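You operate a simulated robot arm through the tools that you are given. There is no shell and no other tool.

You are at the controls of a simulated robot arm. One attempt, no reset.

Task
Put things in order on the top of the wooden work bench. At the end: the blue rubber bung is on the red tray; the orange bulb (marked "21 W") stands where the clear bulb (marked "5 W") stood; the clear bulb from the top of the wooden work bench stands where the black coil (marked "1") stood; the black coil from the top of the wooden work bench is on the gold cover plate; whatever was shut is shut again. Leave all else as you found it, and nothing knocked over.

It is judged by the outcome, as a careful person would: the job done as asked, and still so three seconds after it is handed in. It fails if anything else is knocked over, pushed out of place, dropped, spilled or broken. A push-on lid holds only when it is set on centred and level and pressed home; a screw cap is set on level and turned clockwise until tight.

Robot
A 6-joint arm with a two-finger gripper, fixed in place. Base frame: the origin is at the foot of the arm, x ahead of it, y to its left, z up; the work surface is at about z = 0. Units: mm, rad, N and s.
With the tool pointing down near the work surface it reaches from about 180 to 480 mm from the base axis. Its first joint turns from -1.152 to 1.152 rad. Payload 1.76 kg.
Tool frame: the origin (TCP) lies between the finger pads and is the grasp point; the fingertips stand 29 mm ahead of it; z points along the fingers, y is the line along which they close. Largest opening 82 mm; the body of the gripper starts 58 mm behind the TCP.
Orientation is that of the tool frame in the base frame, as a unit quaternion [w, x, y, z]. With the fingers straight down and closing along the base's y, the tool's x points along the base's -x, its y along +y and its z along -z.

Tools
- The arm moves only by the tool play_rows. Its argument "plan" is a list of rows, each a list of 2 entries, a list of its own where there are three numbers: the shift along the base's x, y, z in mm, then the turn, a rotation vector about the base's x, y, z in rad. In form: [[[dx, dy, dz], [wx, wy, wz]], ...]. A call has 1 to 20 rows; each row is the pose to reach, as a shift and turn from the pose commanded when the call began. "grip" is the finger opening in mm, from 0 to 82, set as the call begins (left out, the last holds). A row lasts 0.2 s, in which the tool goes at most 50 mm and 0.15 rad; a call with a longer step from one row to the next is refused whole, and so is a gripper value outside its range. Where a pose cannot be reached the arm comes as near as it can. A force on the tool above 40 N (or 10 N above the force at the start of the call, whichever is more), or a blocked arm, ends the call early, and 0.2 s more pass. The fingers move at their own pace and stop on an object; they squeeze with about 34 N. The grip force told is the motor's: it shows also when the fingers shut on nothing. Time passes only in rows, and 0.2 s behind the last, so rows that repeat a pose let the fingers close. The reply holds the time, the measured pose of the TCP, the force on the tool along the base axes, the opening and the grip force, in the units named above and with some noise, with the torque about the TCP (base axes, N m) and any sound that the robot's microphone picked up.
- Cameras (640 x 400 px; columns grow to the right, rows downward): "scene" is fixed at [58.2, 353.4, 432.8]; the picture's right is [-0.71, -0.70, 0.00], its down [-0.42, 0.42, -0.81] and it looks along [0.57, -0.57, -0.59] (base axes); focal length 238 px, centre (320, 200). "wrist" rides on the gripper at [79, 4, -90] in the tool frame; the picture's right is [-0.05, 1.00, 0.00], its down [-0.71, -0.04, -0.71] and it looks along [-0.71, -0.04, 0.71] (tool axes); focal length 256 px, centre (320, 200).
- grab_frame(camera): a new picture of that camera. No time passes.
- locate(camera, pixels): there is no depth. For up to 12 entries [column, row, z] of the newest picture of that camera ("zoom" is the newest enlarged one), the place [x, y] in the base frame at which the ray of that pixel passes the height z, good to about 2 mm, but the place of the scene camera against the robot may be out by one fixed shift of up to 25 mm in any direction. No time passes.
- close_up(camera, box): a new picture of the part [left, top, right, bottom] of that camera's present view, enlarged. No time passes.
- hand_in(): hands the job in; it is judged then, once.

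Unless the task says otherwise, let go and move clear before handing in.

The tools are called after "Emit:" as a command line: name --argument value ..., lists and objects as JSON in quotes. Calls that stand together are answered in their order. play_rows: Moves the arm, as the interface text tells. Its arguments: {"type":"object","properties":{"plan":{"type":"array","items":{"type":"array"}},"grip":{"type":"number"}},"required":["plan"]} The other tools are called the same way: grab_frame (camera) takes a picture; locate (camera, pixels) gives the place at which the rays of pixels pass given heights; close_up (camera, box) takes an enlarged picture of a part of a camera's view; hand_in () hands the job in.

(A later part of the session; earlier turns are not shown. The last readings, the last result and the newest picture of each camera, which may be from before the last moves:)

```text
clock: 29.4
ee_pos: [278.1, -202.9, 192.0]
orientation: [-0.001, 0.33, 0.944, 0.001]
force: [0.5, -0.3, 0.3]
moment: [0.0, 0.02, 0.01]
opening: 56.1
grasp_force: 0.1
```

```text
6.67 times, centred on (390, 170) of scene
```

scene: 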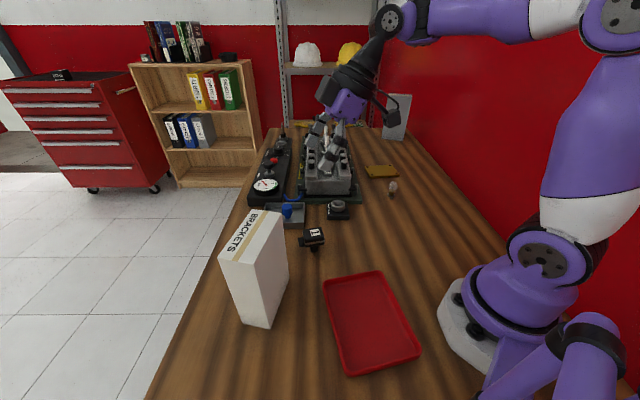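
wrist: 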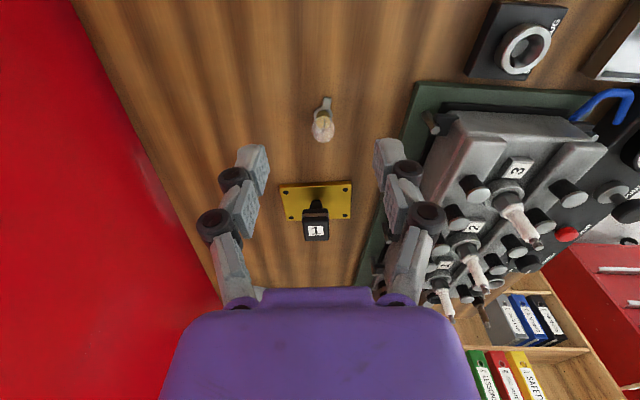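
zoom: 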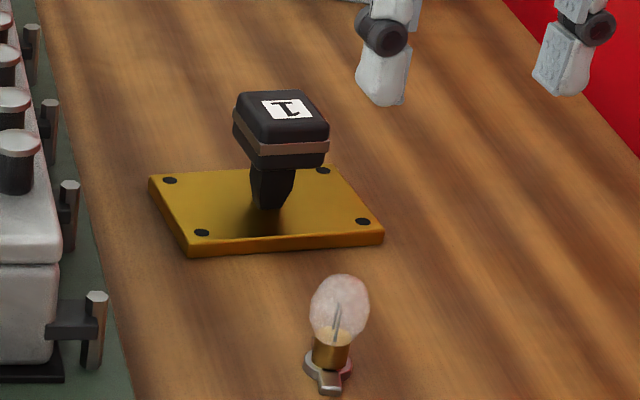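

The coil stands on the plate. Now a closer look at the clear bulb to fix its base and glass centre.

Emit:
close_up --camera "wrist" --box '[284, 85, 364, 150]'

```text
6.15 times, centred on (324, 118) of wrist
```

zoom: 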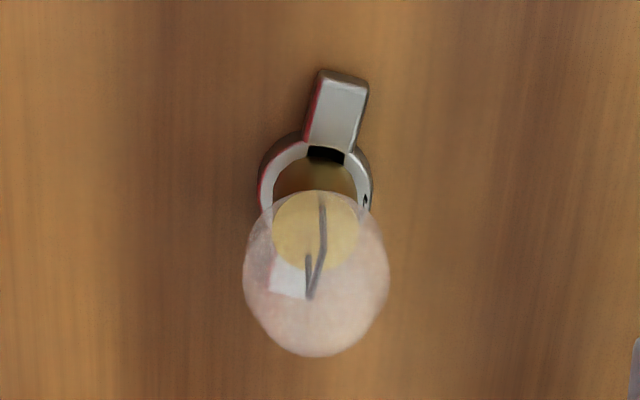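

Emit:
locate --camera "wrist" --pixels '[[323, 116.5, 4], [327.5, 98, 4], [319, 133, 4], [323.3, 129.7, 35], [323.3, 129.7, 40], [323.3, 129.7, 30], [311.5, 129.7, 37], [335.2, 129.7, 37]]'

```text
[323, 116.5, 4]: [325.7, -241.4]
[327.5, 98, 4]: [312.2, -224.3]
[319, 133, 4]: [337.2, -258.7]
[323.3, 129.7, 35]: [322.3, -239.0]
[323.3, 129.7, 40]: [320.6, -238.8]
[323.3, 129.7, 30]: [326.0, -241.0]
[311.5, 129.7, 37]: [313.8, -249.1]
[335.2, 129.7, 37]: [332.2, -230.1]
```

Base centre ≈(325.4,−240.7), glass ~26 mm wide around z≈32, tabs along −54°. I'll yaw −0.27 rad so the fingers close across the tabs' line, and hover above it.

Emit:
play_rows --grip 62 --plan '[[[20, -15, 0], [0, 0, -0.1]], [[40, -28, -20], [0, 0, -0.2]], [[48.8, -35.7, -50], [0, 0, -0.27]], [[48.8, -35.7, -85], [0, 0, -0.27]], [[48.8, -35.7, -85], [0, 0, -0.27]]]'

Emit:
grab_frame --camera "wrist"

Emit:
close_up --camera "scene" --box '[340, 120, 440, 210]'

```text
clock: 30.6
ee_pos: [325.1, -240.6, 105.8]
orientation: [0.0, 0.455, 0.891, 0.0]
force: [1.0, -0.8, -0.1]
moment: [-0.02, 0.0, 0.0]
opening: 62.2
grasp_force: 0.1
```

```text
taken
```

wrist: 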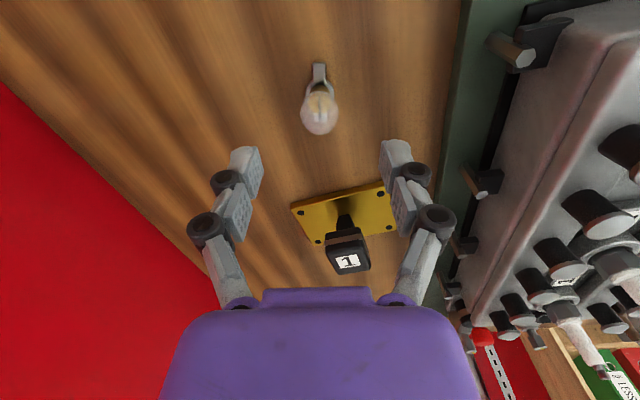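

```text
4.44 times, centred on (390, 165) of scene
```

zoom: 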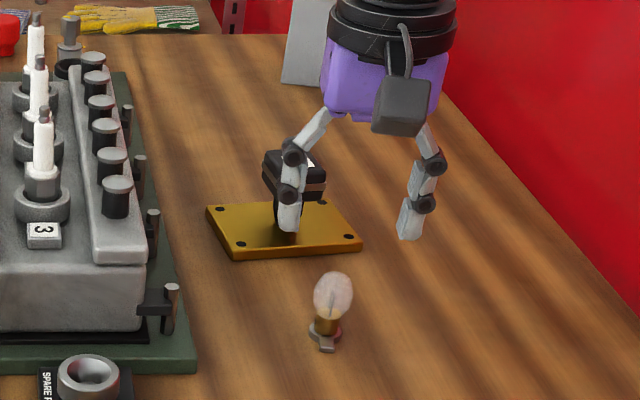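

The bulb is centred at column 320 with its tabs vertical in the image. I'll refine its base and glass position once more from this range.

Emit:
close_up --camera "wrist" --box '[280, 50, 360, 150]'

Emit:
locate --camera "wrist" --pixels '[[319, 88, 4], [319, 66, 4], [320, 112, 30], [320, 112, 35], [320, 112, 25]]'

```text
4.00 times, centred on (320, 100) of wrist
```

zoom: 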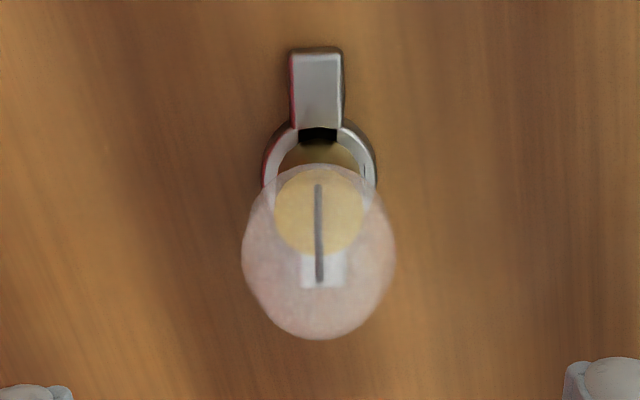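

```text
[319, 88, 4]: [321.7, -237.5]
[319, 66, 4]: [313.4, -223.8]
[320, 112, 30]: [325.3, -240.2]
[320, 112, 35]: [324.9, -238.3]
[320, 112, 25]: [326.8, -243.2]
```

The bulb is centred at (325,−241), directly under the TCP. Descending to z≈38.

Emit:
play_rows --plan '[[[0, 0, -25], [0, 0, 0]], [[0, 0, -48], [0, 0, 0]], [[0, 0, -67], [0, 0, 0]], [[0, 0, -67], [0, 0, 0]]]'

Emit:
grab_frame --camera "wrist"

Emit:
close_up --camera "scene" --box '[350, 150, 430, 210]'

```text
clock: 31.6
ee_pos: [325.0, -239.3, 38.8]
orientation: [0.0, 0.454, 0.891, 0.0]
force: [0.3, 0.0, -0.3]
moment: [0.0, 0.04, 0.02]
opening: 61.8
grasp_force: 0.1
```

```text
taken
```

wrist: 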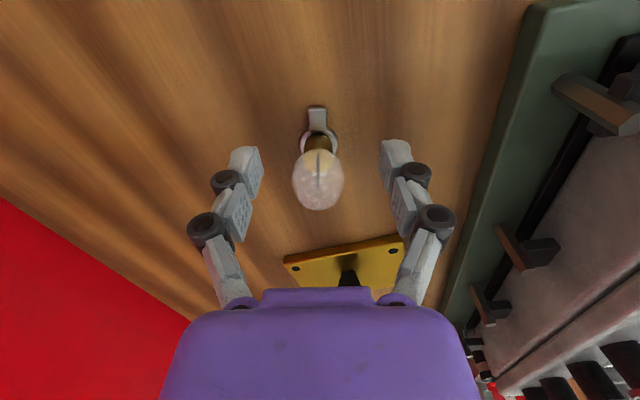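

```text
6.67 times, centred on (390, 180) of scene
```

zoom: 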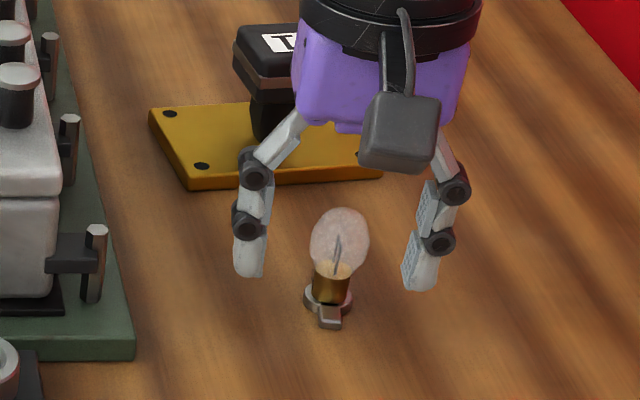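

Emit:
locate --camera "wrist" --pixels '[[318, 180, 30], [318, 180, 35], [317, 140, 4], [317, 106, 4]]'

```text
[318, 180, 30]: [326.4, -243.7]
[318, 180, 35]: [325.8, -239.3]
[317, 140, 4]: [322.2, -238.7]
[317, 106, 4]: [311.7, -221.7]
```

Centred within 1–2 mm. Closing on the glass.

Emit:
play_rows --grip 15 --plan '[[[0, 0, 0], [0, 0, 0]], [[0, 0, 0], [0, 0, 0]], [[0, 0, 0], [0, 0, 0]], [[0, 0, 0], [0, 0, 0]]]'

Emit:
close_up --camera "wrist" --box '[240, 90, 400, 230]'

Emit:
close_up --camera "scene" --box '[350, 150, 430, 210]'

```text
clock: 32.6
ee_pos: [325.1, -238.4, 39.4]
orientation: [0.0, 0.454, 0.891, 0.001]
force: [0.6, -0.1, -0.4]
moment: [-0.01, -0.01, -0.02]
opening: 20.6
grasp_force: 34.2
```

```text
2.86 times, centred on (320, 160) of wrist
```

zoom: 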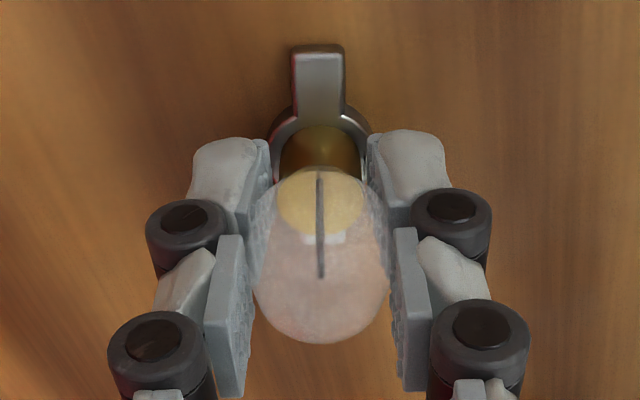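

```text
6.67 times, centred on (390, 180) of scene
```

zoom: 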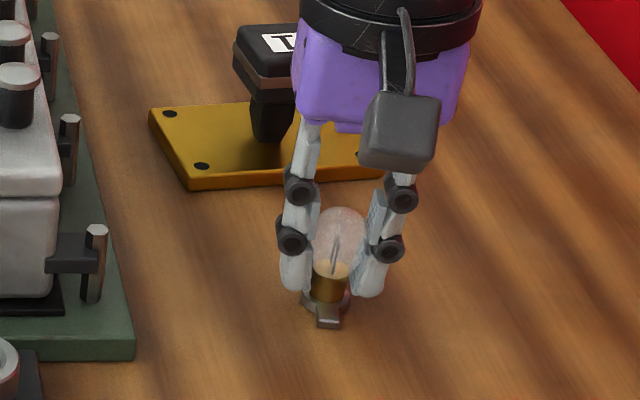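

Gripped at 20.6 mm with 34 N. I'll lift 45 mm and check that the bulb hangs straight.

Emit:
play_rows --plan '[[[0, 0, 8], [0, 0, 0]], [[0, 0, 25], [0, 0, 0]], [[0, 0, 50], [0, 0, 0]], [[0, 0, 50], [0, 0, 0]]]'

Emit:
close_up --camera "wrist" --box '[240, 90, 400, 230]'

Emit:
close_up --camera "scene" --box '[350, 140, 430, 200]'

```text
clock: 33.6
ee_pos: [325.8, -240.1, 89.5]
orientation: [0.0, 0.454, 0.891, 0.0]
force: [0.3, 0.1, 0.4]
moment: [0.01, -0.01, -0.01]
opening: 20.7
grasp_force: 34.1
```

```text
2.86 times, centred on (320, 160) of wrist
```

zoom: 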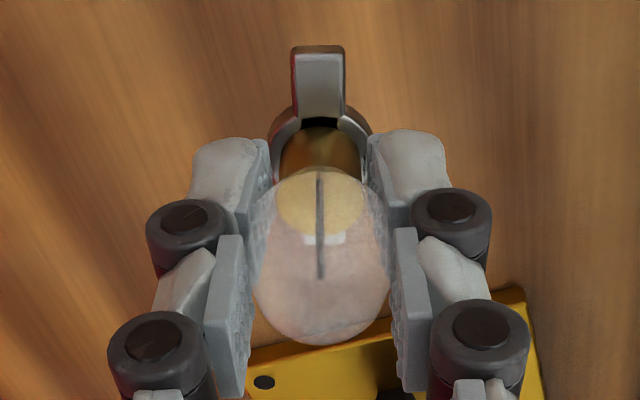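

```text
6.67 times, centred on (390, 170) of scene
```

zoom: 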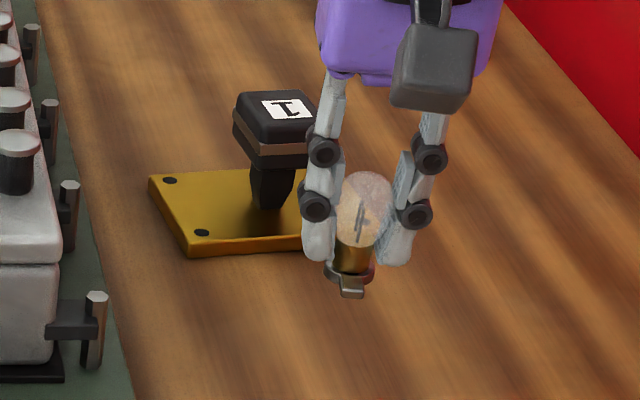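

The bulb is steady. I'll carry it at z≈180 round to the coil's old place (337,80), yawing +1.05 rad, stopping ~70 mm above.

Emit:
play_rows --plan '[[[-5, 5, 40], [0, 0, 0]], [[-15, 30, 75], [0, 0, 0.1]], [[-25, 70, 90], [0, 0, 0.22]], [[-32, 114, 92], [0, 0, 0.34]], [[-38, 158, 92], [0, 0, 0.46]], [[-40, 202, 92], [0, 0, 0.58]], [[-38, 246, 92], [0, 0, 0.7]], [[-25, 284, 92], [0, 0, 0.82]], [[-8, 305, 92], [0, 0, 0.94]], [[11.7, 320.5, 80], [0, 0, 1.05]], [[11.7, 320.5, 40], [0, 0, 1.05]], [[11.7, 320.5, 0], [0, 0, 1.05]], [[11.7, 320.5, -20], [0, 0, 1.05]], [[11.7, 320.5, -20], [0, 0, 1.05]]]'

Emit:
grab_frame --camera "wrist"

Emit:
close_up --camera "scene" --box '[250, 180, 370, 270]'

```text
clock: 36.6
ee_pos: [338.4, 80.9, 69.0]
orientation: [0.0, -0.055, 0.999, 0.0]
force: [-0.7, 0.0, 0.0]
moment: [0.05, -0.06, 0.05]
opening: 21.2
grasp_force: 34.1
```

```text
taken
```

wrist: 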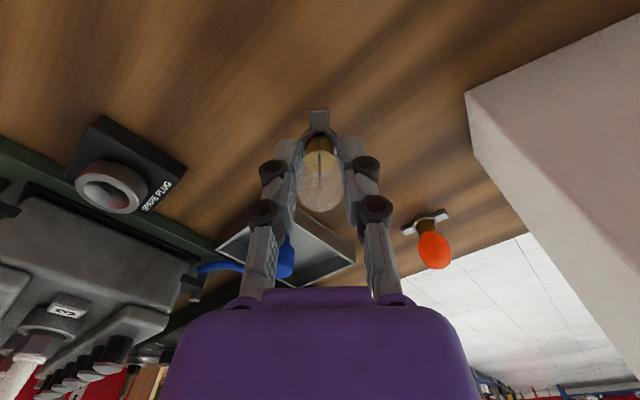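

```text
4.44 times, centred on (310, 225) of scene
```

zoom: 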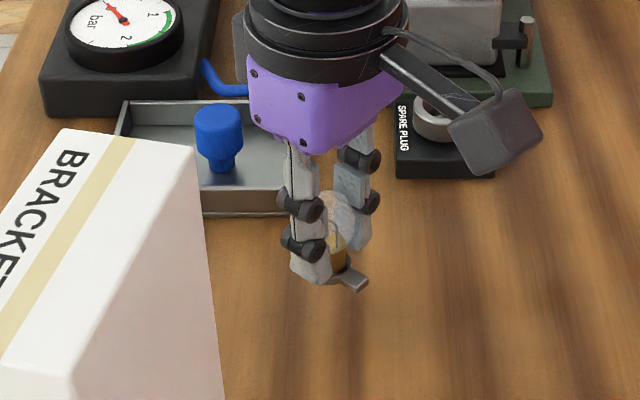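

At (338,81,69) with the bulb's base about 30 mm up. Lowering 28 mm, then 1 mm steps.

Emit:
play_rows --plan '[[[0, 0, -15], [0, 0, 0]], [[0, 0, -26], [0, 0, 0]], [[0, 0, -29], [0, 0, 0]], [[0, 0, -29], [0, 0, 0]]]'

Emit:
play_rows --plan '[[[0, 0, -1], [0, 0, 0]], [[0, 0, -1], [0, 0, 0]]]'

```text
clock: 37.6
ee_pos: [337.4, 80.4, 39.6]
orientation: [0.0, -0.055, 0.999, 0.0]
force: [0.0, 0.9, -0.3]
moment: [0.0, 0.0, -0.02]
opening: 20.7
grasp_force: 33.6
```

```text
clock: 38.2
ee_pos: [337.1, 80.1, 38.4]
orientation: [0.0, -0.054, 0.999, -0.001]
force: [-0.2, 0.5, -0.9]
moment: [0.01, 0.01, 0.0]
opening: 20.7
grasp_force: 33.8
```

No contact yet at z≈38 commanded; continuing in 0.7 mm steps.

Emit:
play_rows --plan '[[[0, 0, -0.7], [0, 0, 0]], [[0, 0, -0.7], [0, 0, 0]]]'

Emit:
play_rows --plan '[[[0, 0, -0.7], [0, 0, 0]], [[0, 0, -0.7], [0, 0, 0]]]'

Emit:
close_up --camera "wrist" --box '[240, 70, 400, 230]'

```text
clock: 38.8
ee_pos: [338.0, 79.4, 37.8]
orientation: [0.0, -0.054, 0.999, -0.001]
force: [-2.2, -0.5, 6.6]
moment: [0.02, 0.06, 0.01]
opening: 21.1
grasp_force: 33.6
```

```text
clock: 39.4
ee_pos: [336.8, 79.3, 37.8]
orientation: [0.001, -0.054, 0.999, 0.0]
force: [0.7, -0.2, 10.0]
moment: [-0.04, -0.02, -0.03]
opening: 21.5
grasp_force: 34.0
```

```text
2.50 times, centred on (320, 150) of wrist
```

zoom: 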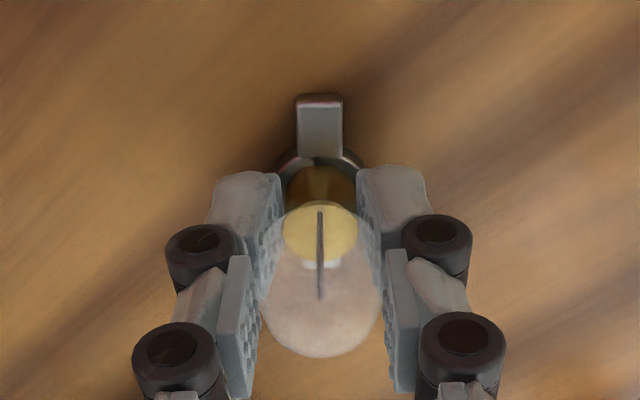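

Contact felt (10 N). I'll ease 0.5 mm and open the fingers.

Emit:
play_rows --plan '[[[0, 0, 0.6], [0, 0, 0]]]'

Emit:
play_rows --grip 60 --plan '[[[0, 0, 0], [0, 0, 0]], [[0, 0, 0], [0, 0, 0]], [[0, 0, 0], [0, 0, 0]]]'

Emit:
close_up --camera "wrist" --box '[240, 70, 400, 230]'

Emit:
close_up --camera "scene" --box '[270, 190, 370, 270]'

```text
clock: 39.8
ee_pos: [336.6, 79.7, 38.1]
orientation: [-0.001, -0.053, 0.999, 0.0]
force: [1.2, 0.1, 0.4]
moment: [-0.03, 0.0, 0.01]
opening: 21.6
grasp_force: 34.7
```

```text
clock: 40.6
ee_pos: [339.0, 80.1, 38.5]
orientation: [0.0, -0.055, 0.998, 0.0]
force: [0.1, 0.1, 0.9]
moment: [0.01, -0.03, 0.03]
opening: 60.0
grasp_force: 0.1
```

```text
2.50 times, centred on (320, 150) of wrist
```

zoom: 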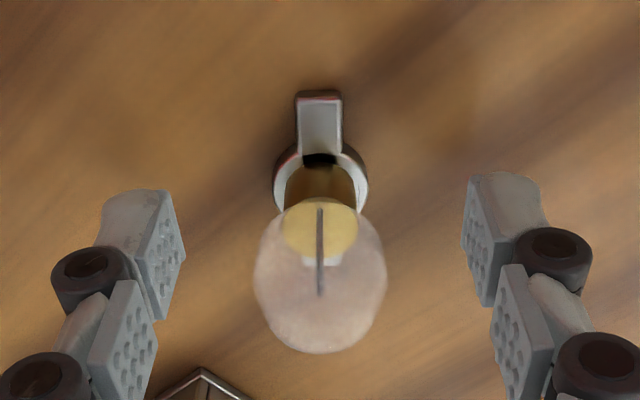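

```text
5.00 times, centred on (320, 230) of scene
```

zoom: 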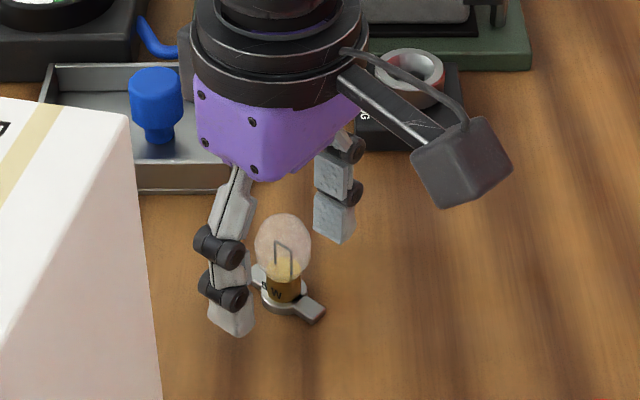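

The clear bulb stands on the old coil spot with "W" visible on its neck. I'll lift straight up and then look at the orange bulb.

Emit:
play_rows --plan '[[[0, 0, 30], [0, 0, 0]], [[0, 0, 70], [0, 0, 0]], [[0, 0, 110], [0, 0, 0]], [[-10, 10, 150], [0, 0, 0.12]], [[-20, 20, 180], [0, 0, 0.25]], [[-20, 20, 180], [0, 0, 0.25]]]'

Emit:
grab_frame --camera "wrist"

Emit:
grab_frame --camera "scene"

```text
clock: 42.0
ee_pos: [318.9, 100.8, 217.0]
orientation: [0.0, -0.179, 0.984, 0.001]
force: [-0.3, -0.9, 0.1]
moment: [0.0, 0.02, 0.0]
opening: 60.1
grasp_force: 0.0
```

```text
taken
```

wrist: 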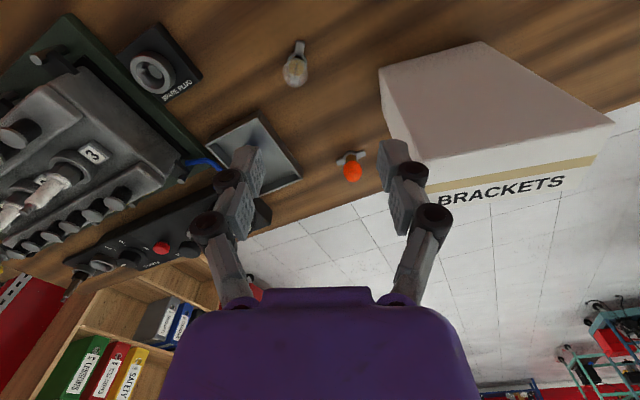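

```text
taken
```

scene: 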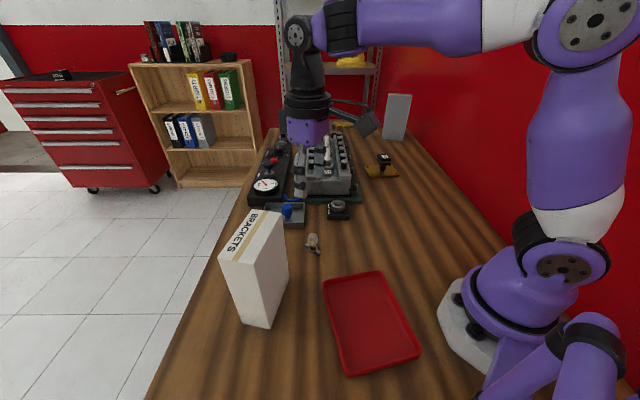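

Emit:
close_up --camera "wrist" --box '[310, 130, 390, 200]'

Emit:
close_up --camera "wrist" --box '[270, 20, 430, 140]'

```text
5.71 times, centred on (350, 165) of wrist
```

zoom: 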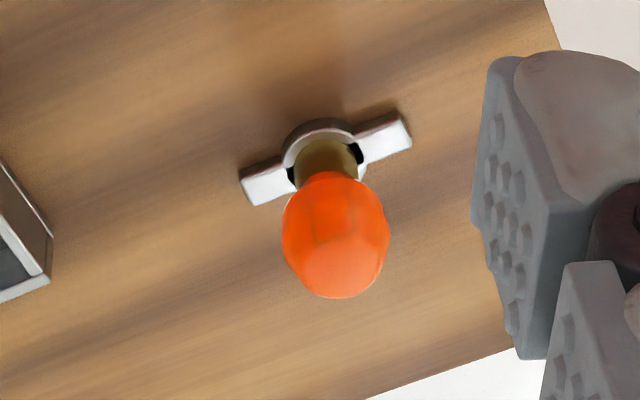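

```text
3.33 times, centred on (350, 80) of wrist
```

zoom: 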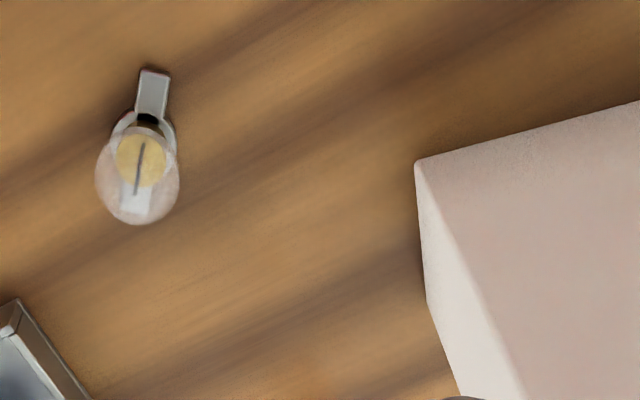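

I'll locate the orange bulb's base, tabs and glass, the box's bottom edge, and the clear bulb's new spot.

Emit:
locate --camera "wrist" --pixels '[[350.9, 158, 4], [365.4, 153.1, 4], [336.5, 163.2, 4], [352.8, 171.1, 30], [352.8, 171.1, 33], [378.5, 68.6, 0], [383, 110, 0], [392, 138.6, 0], [295, 58.5, 4], [291.5, 71.5, 32], [391, 139, 4], [303.5, 180.5, 18]]'

```text
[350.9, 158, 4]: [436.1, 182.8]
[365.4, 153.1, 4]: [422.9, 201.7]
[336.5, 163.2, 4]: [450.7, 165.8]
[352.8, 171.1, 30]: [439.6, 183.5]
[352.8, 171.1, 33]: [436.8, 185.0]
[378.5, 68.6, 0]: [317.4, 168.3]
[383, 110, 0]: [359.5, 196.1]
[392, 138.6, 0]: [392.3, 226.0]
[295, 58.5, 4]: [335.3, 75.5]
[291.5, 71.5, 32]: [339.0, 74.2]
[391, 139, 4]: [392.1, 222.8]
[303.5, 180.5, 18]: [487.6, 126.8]
```

Orange bulb base ≈(436.6,183.4), tabs along −52°; box corners ≈(317,168) and (362,197). I'll use yaw 70° with a 0.3 rad tilt so the gripper leans away from the box; first yaw and tilt here at height.

Emit:
play_rows --plan '[[[0, -5, 0], [0, 0, 0.14]], [[0, -10, 5], [0, 0, 0.28]], [[0, -10, 8], [0, 0, 0.42]], [[0, -10, 8], [0, 0, 0.56]], [[0, -10, 8], [0, 0, 0.7]], [[0, -10, 8], [0, 0, 0.84]], [[0, -10, 8], [0, 0, 0.862]], [[0, -10, 8], [0, 0, 0.862]]]'

Emit:
play_rows --plan '[[[0, 0, 0], [0.094, -0.0342, 0]], [[0, 0, 0], [0.188, -0.0684, 0]], [[0, 0, 0], [0.2819, -0.1026, 0]], [[43, 20, 0], [0.2819, -0.1026, 0]], [[83, 48, -5], [0.2819, -0.1026, 0]], [[105, 70, -10], [0.2819, -0.1026, 0]], [[117.7, 89.9, -15], [0.2819, -0.1026, 0]], [[117.7, 89.9, -15], [0.2819, -0.1026, 0]]]'

Emit:
grab_frame --camera "wrist"

Emit:
grab_frame --camera "scene"

```text
clock: 43.8
ee_pos: [317.5, 89.5, 226.2]
orientation: [0.0, -0.574, 0.819, 0.0]
force: [-1.4, 0.3, -0.4]
moment: [0.01, 0.02, -0.01]
opening: 59.8
grasp_force: 0.1
```

```text
clock: 45.6
ee_pos: [415.1, 138.2, 192.4]
orientation: [0.123, -0.566, 0.81, 0.086]
force: [0.2, 0.0, 1.0]
moment: [0.03, 0.0, -0.02]
opening: 59.8
grasp_force: 0.1
out of reach, approached as far as the arm can: row 5, 6, 7, 8
```

```text
taken
```

wrist: 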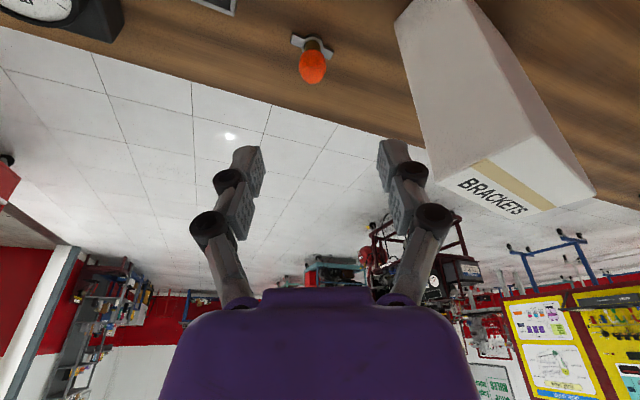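

```text
taken
```

scene: 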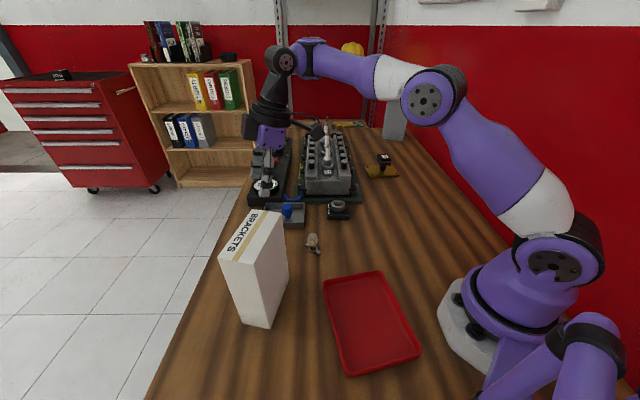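

Out of reach at this height (stopped at (415,138,192)); reach grows lower down. This spot is clear below, so I'll descend to z≈110 then edge outward to the bulb.

Emit:
play_rows --plan '[[[0, 0, -30], [0, 0, 0]], [[0, 0, -60], [0, 0, 0]], [[0, 0, -85], [0, 0, 0]], [[5, 12, -90], [0, 0, 0]], [[12, 25, -92], [0, 0, 0]], [[20, 41, -92], [0, 0, 0]], [[20, 41, -92], [0, 0, 0]]]'

Emit:
grab_frame --camera "wrist"

Emit:
grab_frame --camera "scene"

```text
clock: 47.2
ee_pos: [433.4, 180.2, 100.2]
orientation: [0.122, -0.567, 0.81, 0.086]
force: [-0.2, 1.1, -1.0]
moment: [0.01, 0.04, 0.03]
opening: 59.6
grasp_force: 0.0
```

```text
taken
```

wrist: 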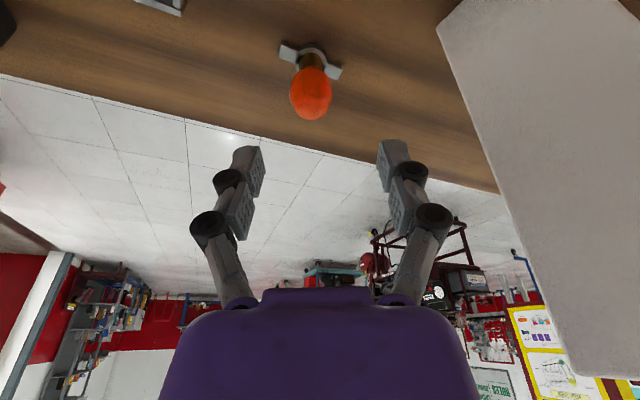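

```text
taken
```

scene: 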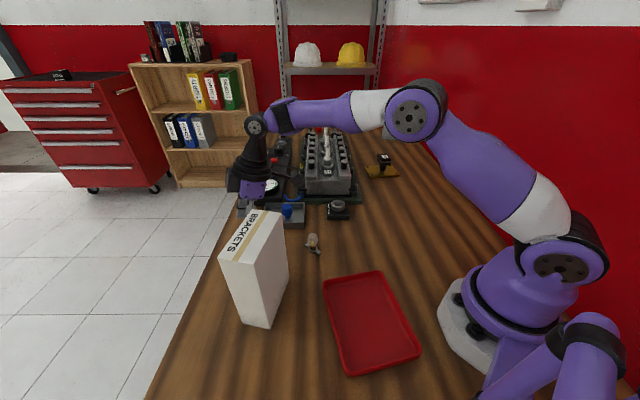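

Now reached (433,180,100). The orange bulb shows at (311,90), slightly left of the finger midline (318). I'll measure it precisely.

Emit:
close_up --camera "wrist" --box '[260, 30, 360, 130]'

```text
4.00 times, centred on (310, 80) of wrist
```

zoom: 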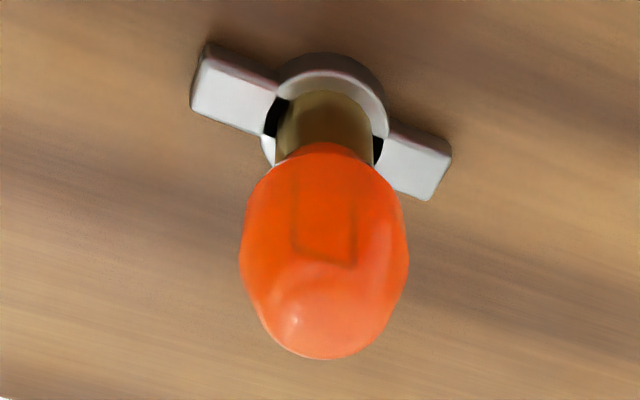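

Emit:
locate --camera "wrist" --pixels '[[311.5, 60.5, 5], [289.3, 53, 5], [333.8, 70.5, 5], [311.3, 93.7, 30], [311.3, 93.7, 34], [290, 93.7, 32], [332, 93.7, 32]]'

```text
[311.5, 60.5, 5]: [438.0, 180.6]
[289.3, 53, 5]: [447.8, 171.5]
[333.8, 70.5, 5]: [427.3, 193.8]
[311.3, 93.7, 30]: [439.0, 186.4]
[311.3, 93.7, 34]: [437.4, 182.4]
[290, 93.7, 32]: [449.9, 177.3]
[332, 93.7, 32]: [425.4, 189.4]
```

The bulb is about 5 mm to the left in the gripper frame. I'll shift (+4.2,−1.5) and descend to z≈72 and recheck.

Emit:
play_rows --plan '[[[4.2, -1.5, 0], [0, 0, 0]], [[4.2, -1.5, -15], [0, 0, 0]], [[4.2, -1.5, -28], [0, 0, 0]], [[4.2, -1.5, -28], [0, 0, 0]]]'

Emit:
grab_frame --camera "wrist"

Emit:
close_up --camera "scene" --box '[200, 130, 340, 240]'

```text
clock: 48.2
ee_pos: [437.2, 178.2, 72.2]
orientation: [0.122, -0.566, 0.811, 0.085]
force: [-0.2, -0.4, -0.2]
moment: [0.01, 0.03, -0.02]
opening: 60.0
grasp_force: 0.1
```

```text
taken
```

wrist: 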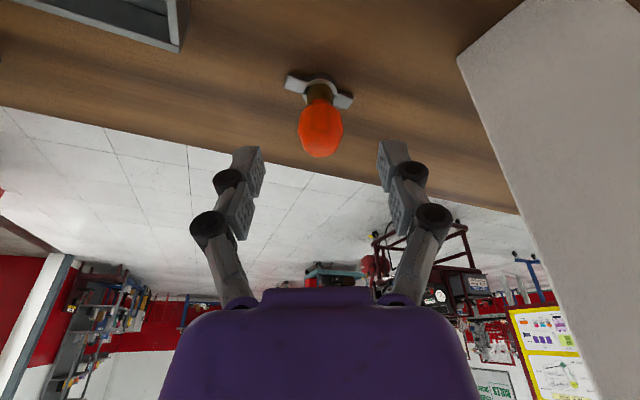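

```text
3.64 times, centred on (270, 185) of scene
```

zoom: 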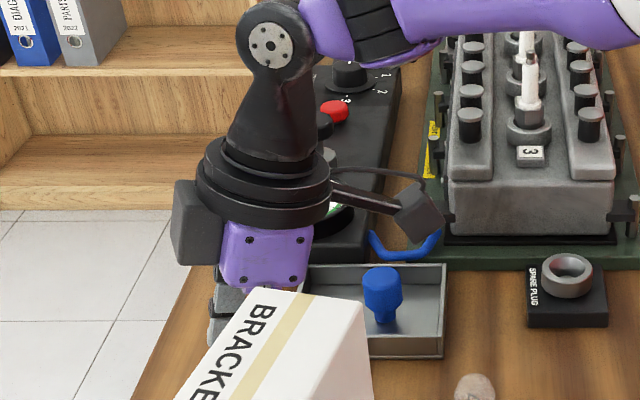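

The bulb is now centred (col 320). I'll verify its place along the heading, then descend to z≈44.

Emit:
locate --camera "wrist" --pixels '[[320, 131, 30], [320, 131, 34], [318.5, 90, 5]]'

Emit:
play_rows --plan '[[[0, 0, -12], [0, 0, 0]], [[0, 0, -22], [0, 0, 0]], [[0, 0, -28], [0, 0, 0]], [[0, 0, -28], [0, 0, 0]]]'

Emit:
grab_frame --camera "wrist"

```text
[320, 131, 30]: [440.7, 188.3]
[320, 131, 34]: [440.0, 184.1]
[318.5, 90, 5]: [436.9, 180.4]
```

```text
clock: 49.2
ee_pos: [438.6, 177.3, 45.5]
orientation: [0.122, -0.566, 0.811, 0.087]
force: [0.1, -0.5, -0.3]
moment: [0.01, 0.0, -0.04]
opening: 60.0
grasp_force: 0.0
```

```text
taken
```

wrist: 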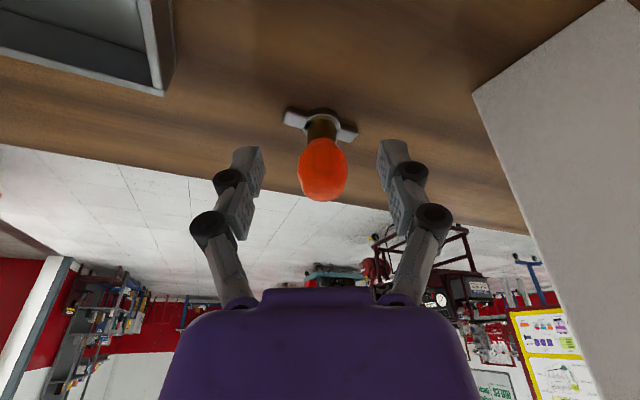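

The glass centre at (322,168) lies right on the finger axis. Closing the grip.

Emit:
play_rows --grip 15 --plan '[[[0, 0, 0], [0, 0, 0]], [[0, 0, 0], [0, 0, 0]], [[0, 0, 0], [0, 0, 0]], [[0, 0, 0], [0, 0, 0]]]'

Emit:
close_up --camera "wrist" --box '[240, 80, 400, 220]'

```text
clock: 50.2
ee_pos: [437.7, 177.7, 46.5]
orientation: [0.123, -0.566, 0.811, 0.085]
force: [1.1, 0.1, 4.3]
moment: [0.05, -0.06, -0.04]
opening: 22.9
grasp_force: 33.6
```

```text
2.86 times, centred on (320, 150) of wrist
```

zoom: 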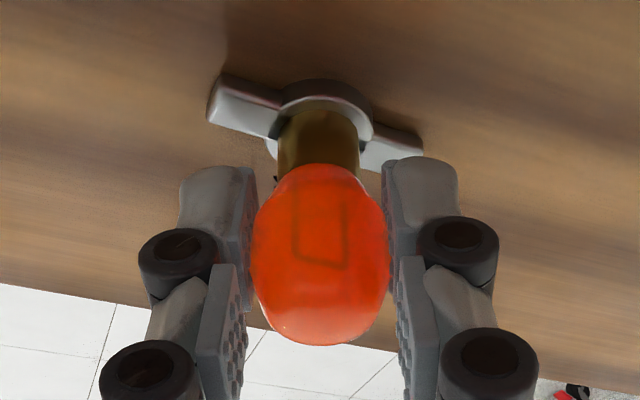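

Gripped at 22.9 mm, 33.6 N. Lifting a little and checking.

Emit:
play_rows --plan '[[[0, 0, 6], [0, 0, 0]], [[0, 0, 16], [0, 0, 0]], [[0, 0, 30], [0, 0, 0]], [[0, 0, 30], [0, 0, 0]]]'

Emit:
close_up --camera "wrist" --box '[240, 80, 400, 220]'

```text
clock: 51.2
ee_pos: [438.2, 177.5, 77.2]
orientation: [0.123, -0.566, 0.811, 0.085]
force: [-0.5, -0.1, -0.5]
moment: [0.01, 0.03, 0.0]
opening: 22.8
grasp_force: 33.9
```

```text
2.86 times, centred on (320, 150) of wrist
```

zoom: 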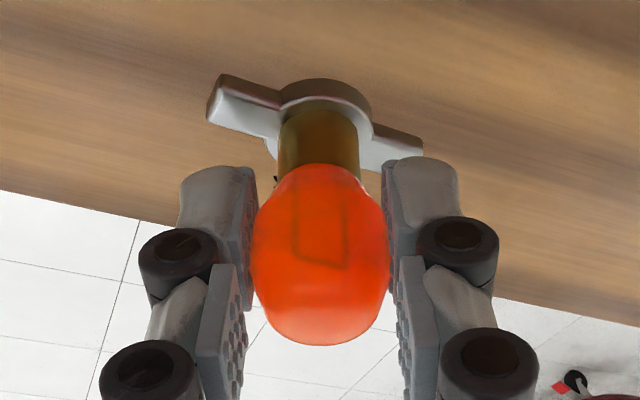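

No slip. I'll carry it back and round at z≈210 to the clear bulb's old place (325.4,−240.5), yawing −90°, and stop well above.

Emit:
play_rows --plan '[[[-8, -13, 30], [0, 0, 0]], [[-20, -35, 60], [0, 0, 0]], [[-38, -62, 90], [0, 0, 0]], [[-62, -92, 118], [0, 0, 0]], [[-90, -122, 132], [0, 0, -0.12]], [[-115, -158, 135], [0, 0, -0.25]], [[-135, -198, 135], [0, 0, -0.38]], [[-148, -240, 135], [0, 0, -0.51]], [[-152, -284, 135], [0, 0, -0.64]], [[-152, -328, 135], [0, 0, -0.77]], [[-145, -366, 130], [0, 0, -0.9]], [[-132, -395, 120], [0, 0, -1.03]], [[-122, -412, 105], [0, 0, -1.16]], [[-116.4, -416.7, 80], [0, 0, -1.29]], [[-116.4, -416.7, 60], [0, 0, -1.42]], [[-116.4, -416.7, 45], [0, 0, -1.55]], [[-116.4, -416.7, 45], [0, 0, -1.571]], [[-116.4, -416.7, 45], [0, 0, -1.571]]]'

Emit:
grab_frame --camera "wrist"

Emit:
close_up --camera "scene" --box '[330, 110, 450, 210]'

```text
clock: 55.0
ee_pos: [319.9, -237.6, 120.1]
orientation: [0.147, 0.174, 0.973, -0.026]
force: [-0.3, -1.3, -0.7]
moment: [-0.01, 0.02, 0.01]
opening: 23.1
grasp_force: 34.0
```

```text
taken
```

wrist: 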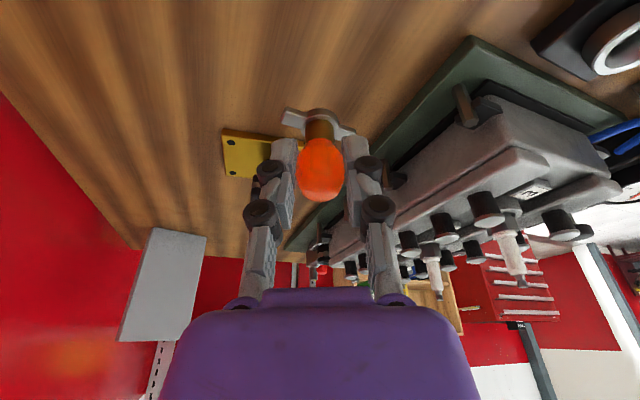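

```text
4.00 times, centred on (390, 160) of scene
```

zoom: 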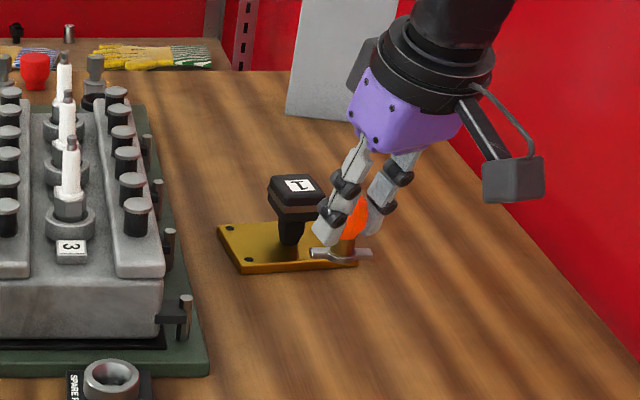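

Emit:
close_up --camera "wrist" --box '[260, 80, 380, 200]'

Emit:
locate --camera "wrist" --pixels '[[319, 121, 80], [319, 124, 80], [321, 169, 107]]'

```text
3.33 times, centred on (320, 140) of wrist
```

zoom: 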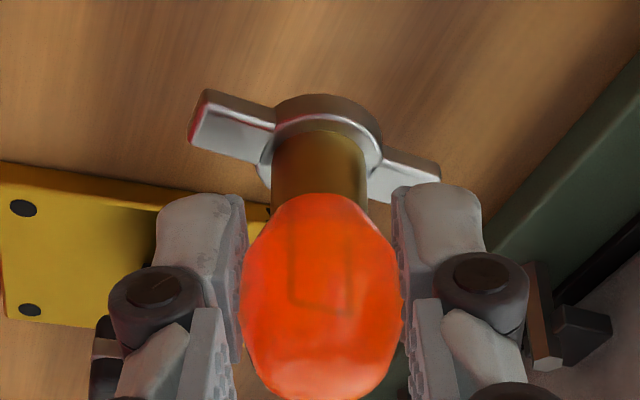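

```text
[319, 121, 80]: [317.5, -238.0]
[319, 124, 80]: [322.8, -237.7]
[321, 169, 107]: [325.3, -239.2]
```

The base hangs at about (325,−238); I'll shift (+0.7,−2) and lower 68 mm, then feel for contact.

Emit:
play_rows --plan '[[[0.7, -2, -20], [0, 0, 0]], [[0.7, -2, -42], [0, 0, 0]], [[0.7, -2, -60], [0, 0, 0]], [[0.7, -2, -70], [0, 0, 0]], [[0.7, -2, -70], [0, 0, 0]]]'

Emit:
grab_frame --camera "wrist"

Emit:
close_up --camera "scene" --box '[350, 140, 430, 200]'

Emit:
close_up --camera "wrist" --box '[260, 80, 380, 200]'

```text
clock: 56.2
ee_pos: [321.4, -239.7, 50.9]
orientation: [0.147, 0.172, 0.974, -0.027]
force: [-0.2, -0.4, -0.6]
moment: [-0.03, -0.04, 0.02]
opening: 22.9
grasp_force: 34.2
```

```text
taken
```

wrist: 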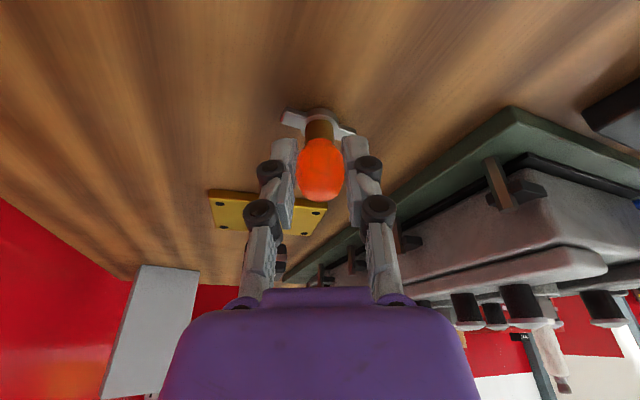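

```text
6.67 times, centred on (390, 170) of scene
```

zoom: 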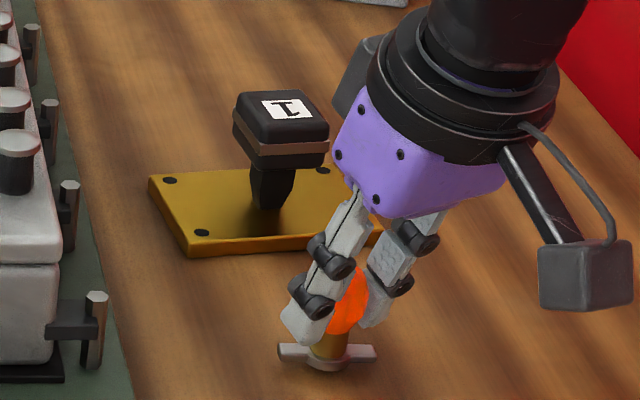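

```text
3.33 times, centred on (320, 140) of wrist
```

zoom: 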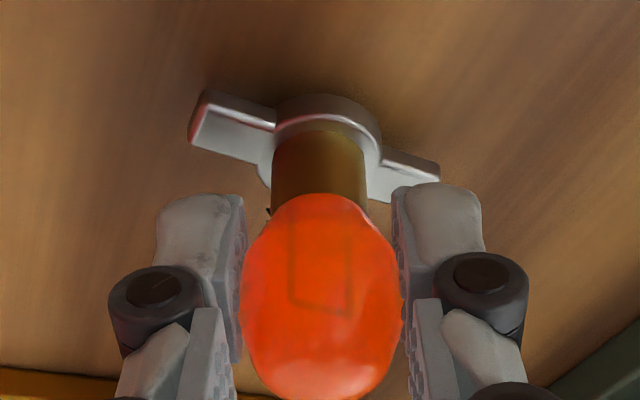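

Everything is steady with the base a few mm up. Lowering gently to contact.

Emit:
play_rows --plan '[[[0, 0, -2], [0, 0, 0]], [[0, 0, -4], [0, 0, 0]], [[0, 0, -4], [0, 0, 0]]]'

Emit:
locate --camera "wrist" --pixels '[[319.4, 125.6, 10], [319.4, 125.6, 8]]'

Emit:
play_rows --plan '[[[0, 0, -0.8], [0, 0, 0]], [[0, 0, -0.8], [0, 0, 0]]]'

```text
clock: 57.0
ee_pos: [322.0, -239.9, 46.9]
orientation: [0.148, 0.173, 0.973, -0.026]
force: [0.4, -0.4, -0.2]
moment: [0.01, -0.03, 0.03]
opening: 22.9
grasp_force: 34.0
```

```text
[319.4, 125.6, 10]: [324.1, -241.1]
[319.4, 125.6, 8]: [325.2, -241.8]
```

```text
clock: 57.6
ee_pos: [320.6, -239.7, 45.8]
orientation: [0.147, 0.172, 0.974, -0.026]
force: [0.2, 0.3, -0.8]
moment: [0.02, -0.01, 0.03]
opening: 22.9
grasp_force: 33.7
```

Emit:
play_rows --plan '[[[0, 0, -0.8], [0, 0, 0]], [[0, 0, -0.8], [0, 0, 0]]]'

Emit:
play_rows --plan '[[[0, 0, -0.7], [0, 0, 0]], [[0, 0, -0.7], [0, 0, 0]]]'

```text
clock: 58.2
ee_pos: [322.4, -239.7, 44.2]
orientation: [0.148, 0.173, 0.973, -0.026]
force: [-0.9, 1.3, 7.5]
moment: [0.05, 0.02, -0.01]
opening: 22.9
grasp_force: 33.8
```

```text
clock: 58.8
ee_pos: [323.0, -239.3, 44.5]
orientation: [0.149, 0.172, 0.973, -0.027]
force: [-4.7, 4.1, 22.2]
moment: [0.04, 0.1, 0.06]
opening: 22.9
grasp_force: 34.0
```

Contact (22 N). Easing up 0.8 mm, then opening.

Emit:
play_rows --plan '[[[0, 0, 0.8], [0, 0, 0]], [[0, 0, 0.8], [0, 0, 0]]]'

Emit:
play_rows --grip 60 --plan '[[[0, 0, 0], [0, 0, 0]], [[0, 0, 0], [0, 0, 0]], [[0, 0, 0], [0, 0, 0]]]'

Emit:
close_up --camera "scene" --box '[350, 140, 430, 200]'

Emit:
close_up --camera "wrist" --box '[240, 80, 400, 220]'

```text
clock: 59.4
ee_pos: [321.6, -240.1, 45.2]
orientation: [0.148, 0.172, 0.974, -0.026]
force: [4.5, -1.1, 10.6]
moment: [-0.11, -0.2, -0.02]
opening: 22.9
grasp_force: 34.0
```

```text
clock: 60.2
ee_pos: [320.5, -240.2, 44.5]
orientation: [0.148, 0.172, 0.974, -0.027]
force: [0.2, -0.7, -0.4]
moment: [0.01, -0.03, -0.01]
opening: 59.8
grasp_force: 0.0
```

```text
6.67 times, centred on (390, 170) of scene
```

zoom: 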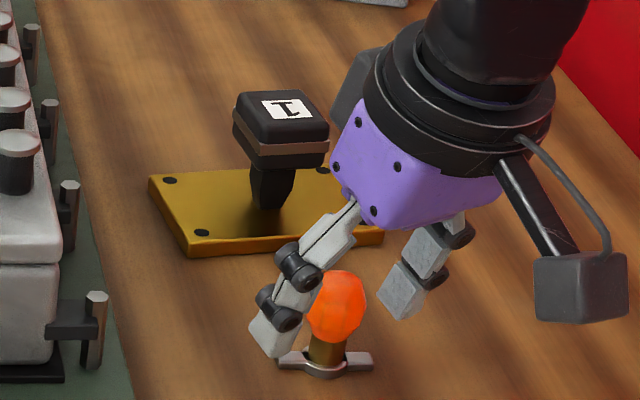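

```text
2.86 times, centred on (320, 150) of wrist
```

zoom: 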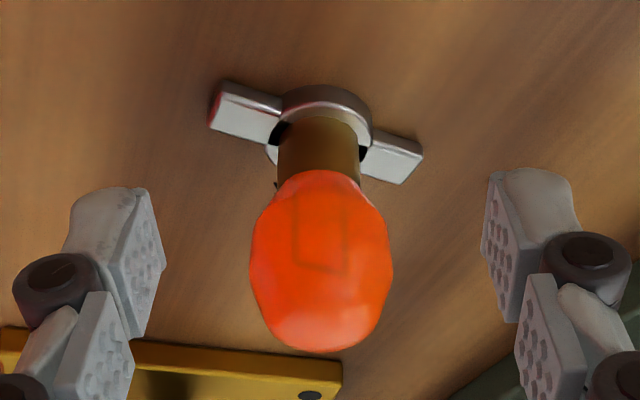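

The orange bulb stands free. I'll withdraw along the tool axis, untilt, then move round towards the bung for a look.

Emit:
play_rows --plan '[[[-10, 3.5, 33], [0, 0, 0]], [[-19, 7, 66], [0, 0, 0]], [[-28, 10, 96], [0, 0, 0]], [[-28, 10, 120], [0.0342, 0.094, 0]], [[-28, 10, 140], [0.0684, 0.188, 0]], [[-28, 10, 150], [0.1026, 0.2819, 0]], [[-28, 10, 150], [0.1026, 0.2819, 0]]]'

Emit:
grab_frame --camera "wrist"

Emit:
play_rows --plan '[[[0, 40, 10], [0, 0, 0.1]], [[0, 82, 20], [0, 0, 0.2]], [[0, 125, 30], [0, 0, 0.3]], [[5, 168, 35], [0, 0, 0.4]], [[15, 210, 35], [0, 0, 0.454]], [[25, 245, 35], [0, 0, 0.454]], [[36, 270, 35], [0, 0, 0.454]], [[36, 270, 35], [0, 0, 0.454]]]'

Emit:
grab_frame --camera "wrist"

Emit:
grab_frame --camera "scene"

```text
clock: 61.8
ee_pos: [294.0, -229.9, 196.7]
orientation: [-0.001, 0.174, 0.985, 0.001]
force: [-0.7, 0.3, -0.5]
moment: [0.01, -0.02, 0.03]
opening: 59.9
grasp_force: 0.0
```

```text
taken
```

wrist: 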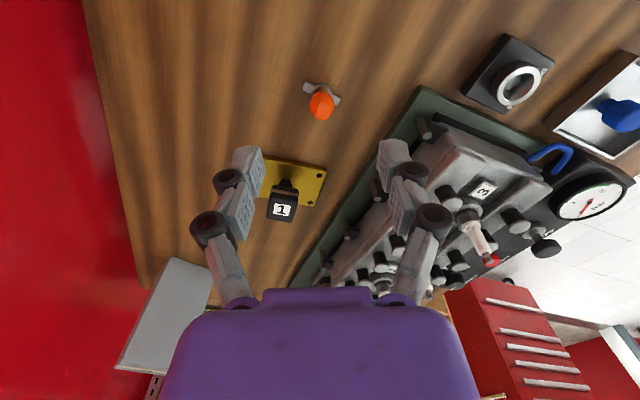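

```text
clock: 63.6
ee_pos: [328.9, 38.4, 228.7]
orientation: [0.0, -0.051, 0.999, 0.001]
force: [-0.1, 0.1, -0.1]
moment: [-0.03, 0.01, -0.02]
opening: 60.2
grasp_force: 0.0
```

```text
taken
```

wrist: 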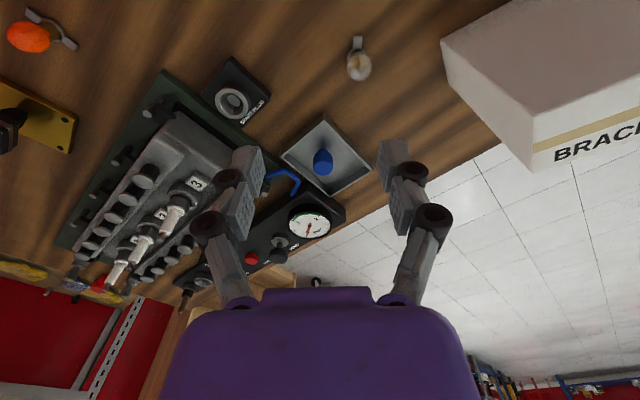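

```text
taken
```

scene: 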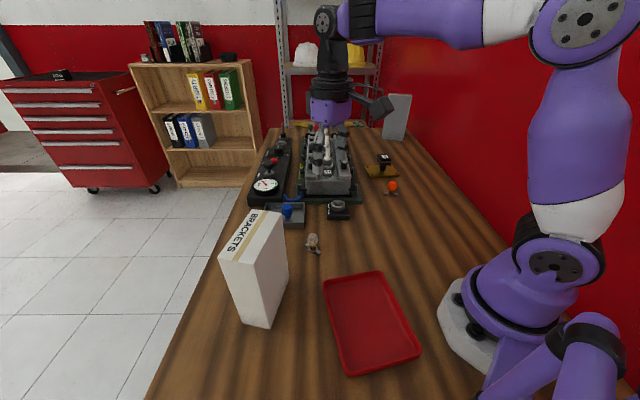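

The orange bulb is standing in the old spot. Now zoom on the tray with the blue bung.

Emit:
close_up --camera "wrist" --box '[270, 105, 380, 205]'

Emit:
close_up --camera "scene" --box '[250, 190, 320, 240]'

```text
4.00 times, centred on (325, 155) of wrist
```

zoom: 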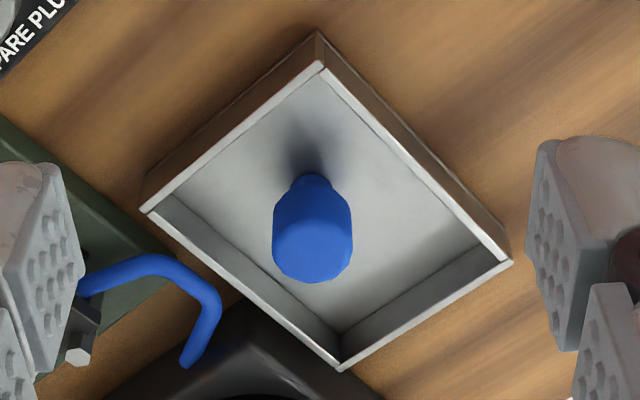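

```text
8.00 times, centred on (285, 215) of scene
```

zoom: 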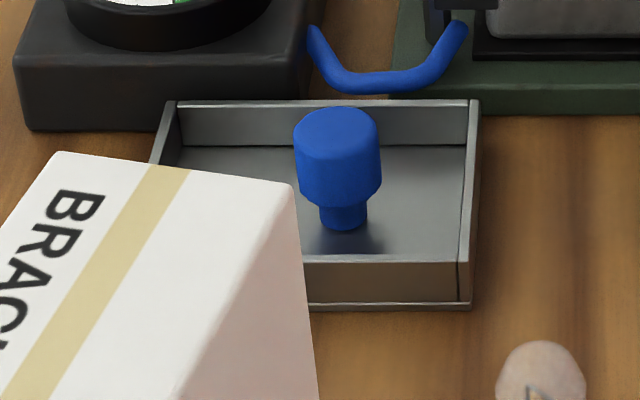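

Emit:
locate --camera "wrist" --pixels '[[324, 113, 0], [324.5, 120.5, 15], [324.5, 120.5, 20], [282, 158, 18], [372.5, 170.5, 18], [330, 197.5, 18], [322.75, 148.5, 2], [323, 151, 2], [323, 165, 25], [323, 165, 30], [313, 165, 28], [333, 165, 28]]'

Emit:
locate --camera "scene" --pixels '[[288, 218, 2], [287.4, 202, 40], [287.4, 207, 28]]'

```text
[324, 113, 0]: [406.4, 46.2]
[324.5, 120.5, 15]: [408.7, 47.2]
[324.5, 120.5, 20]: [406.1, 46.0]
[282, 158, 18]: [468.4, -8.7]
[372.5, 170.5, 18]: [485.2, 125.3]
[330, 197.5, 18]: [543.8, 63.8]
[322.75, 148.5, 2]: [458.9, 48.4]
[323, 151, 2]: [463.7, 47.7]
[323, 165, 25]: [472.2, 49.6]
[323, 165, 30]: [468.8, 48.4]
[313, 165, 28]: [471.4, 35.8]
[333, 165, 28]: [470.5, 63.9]
```

```text
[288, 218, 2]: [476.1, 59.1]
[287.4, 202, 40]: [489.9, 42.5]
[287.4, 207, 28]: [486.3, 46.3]
```

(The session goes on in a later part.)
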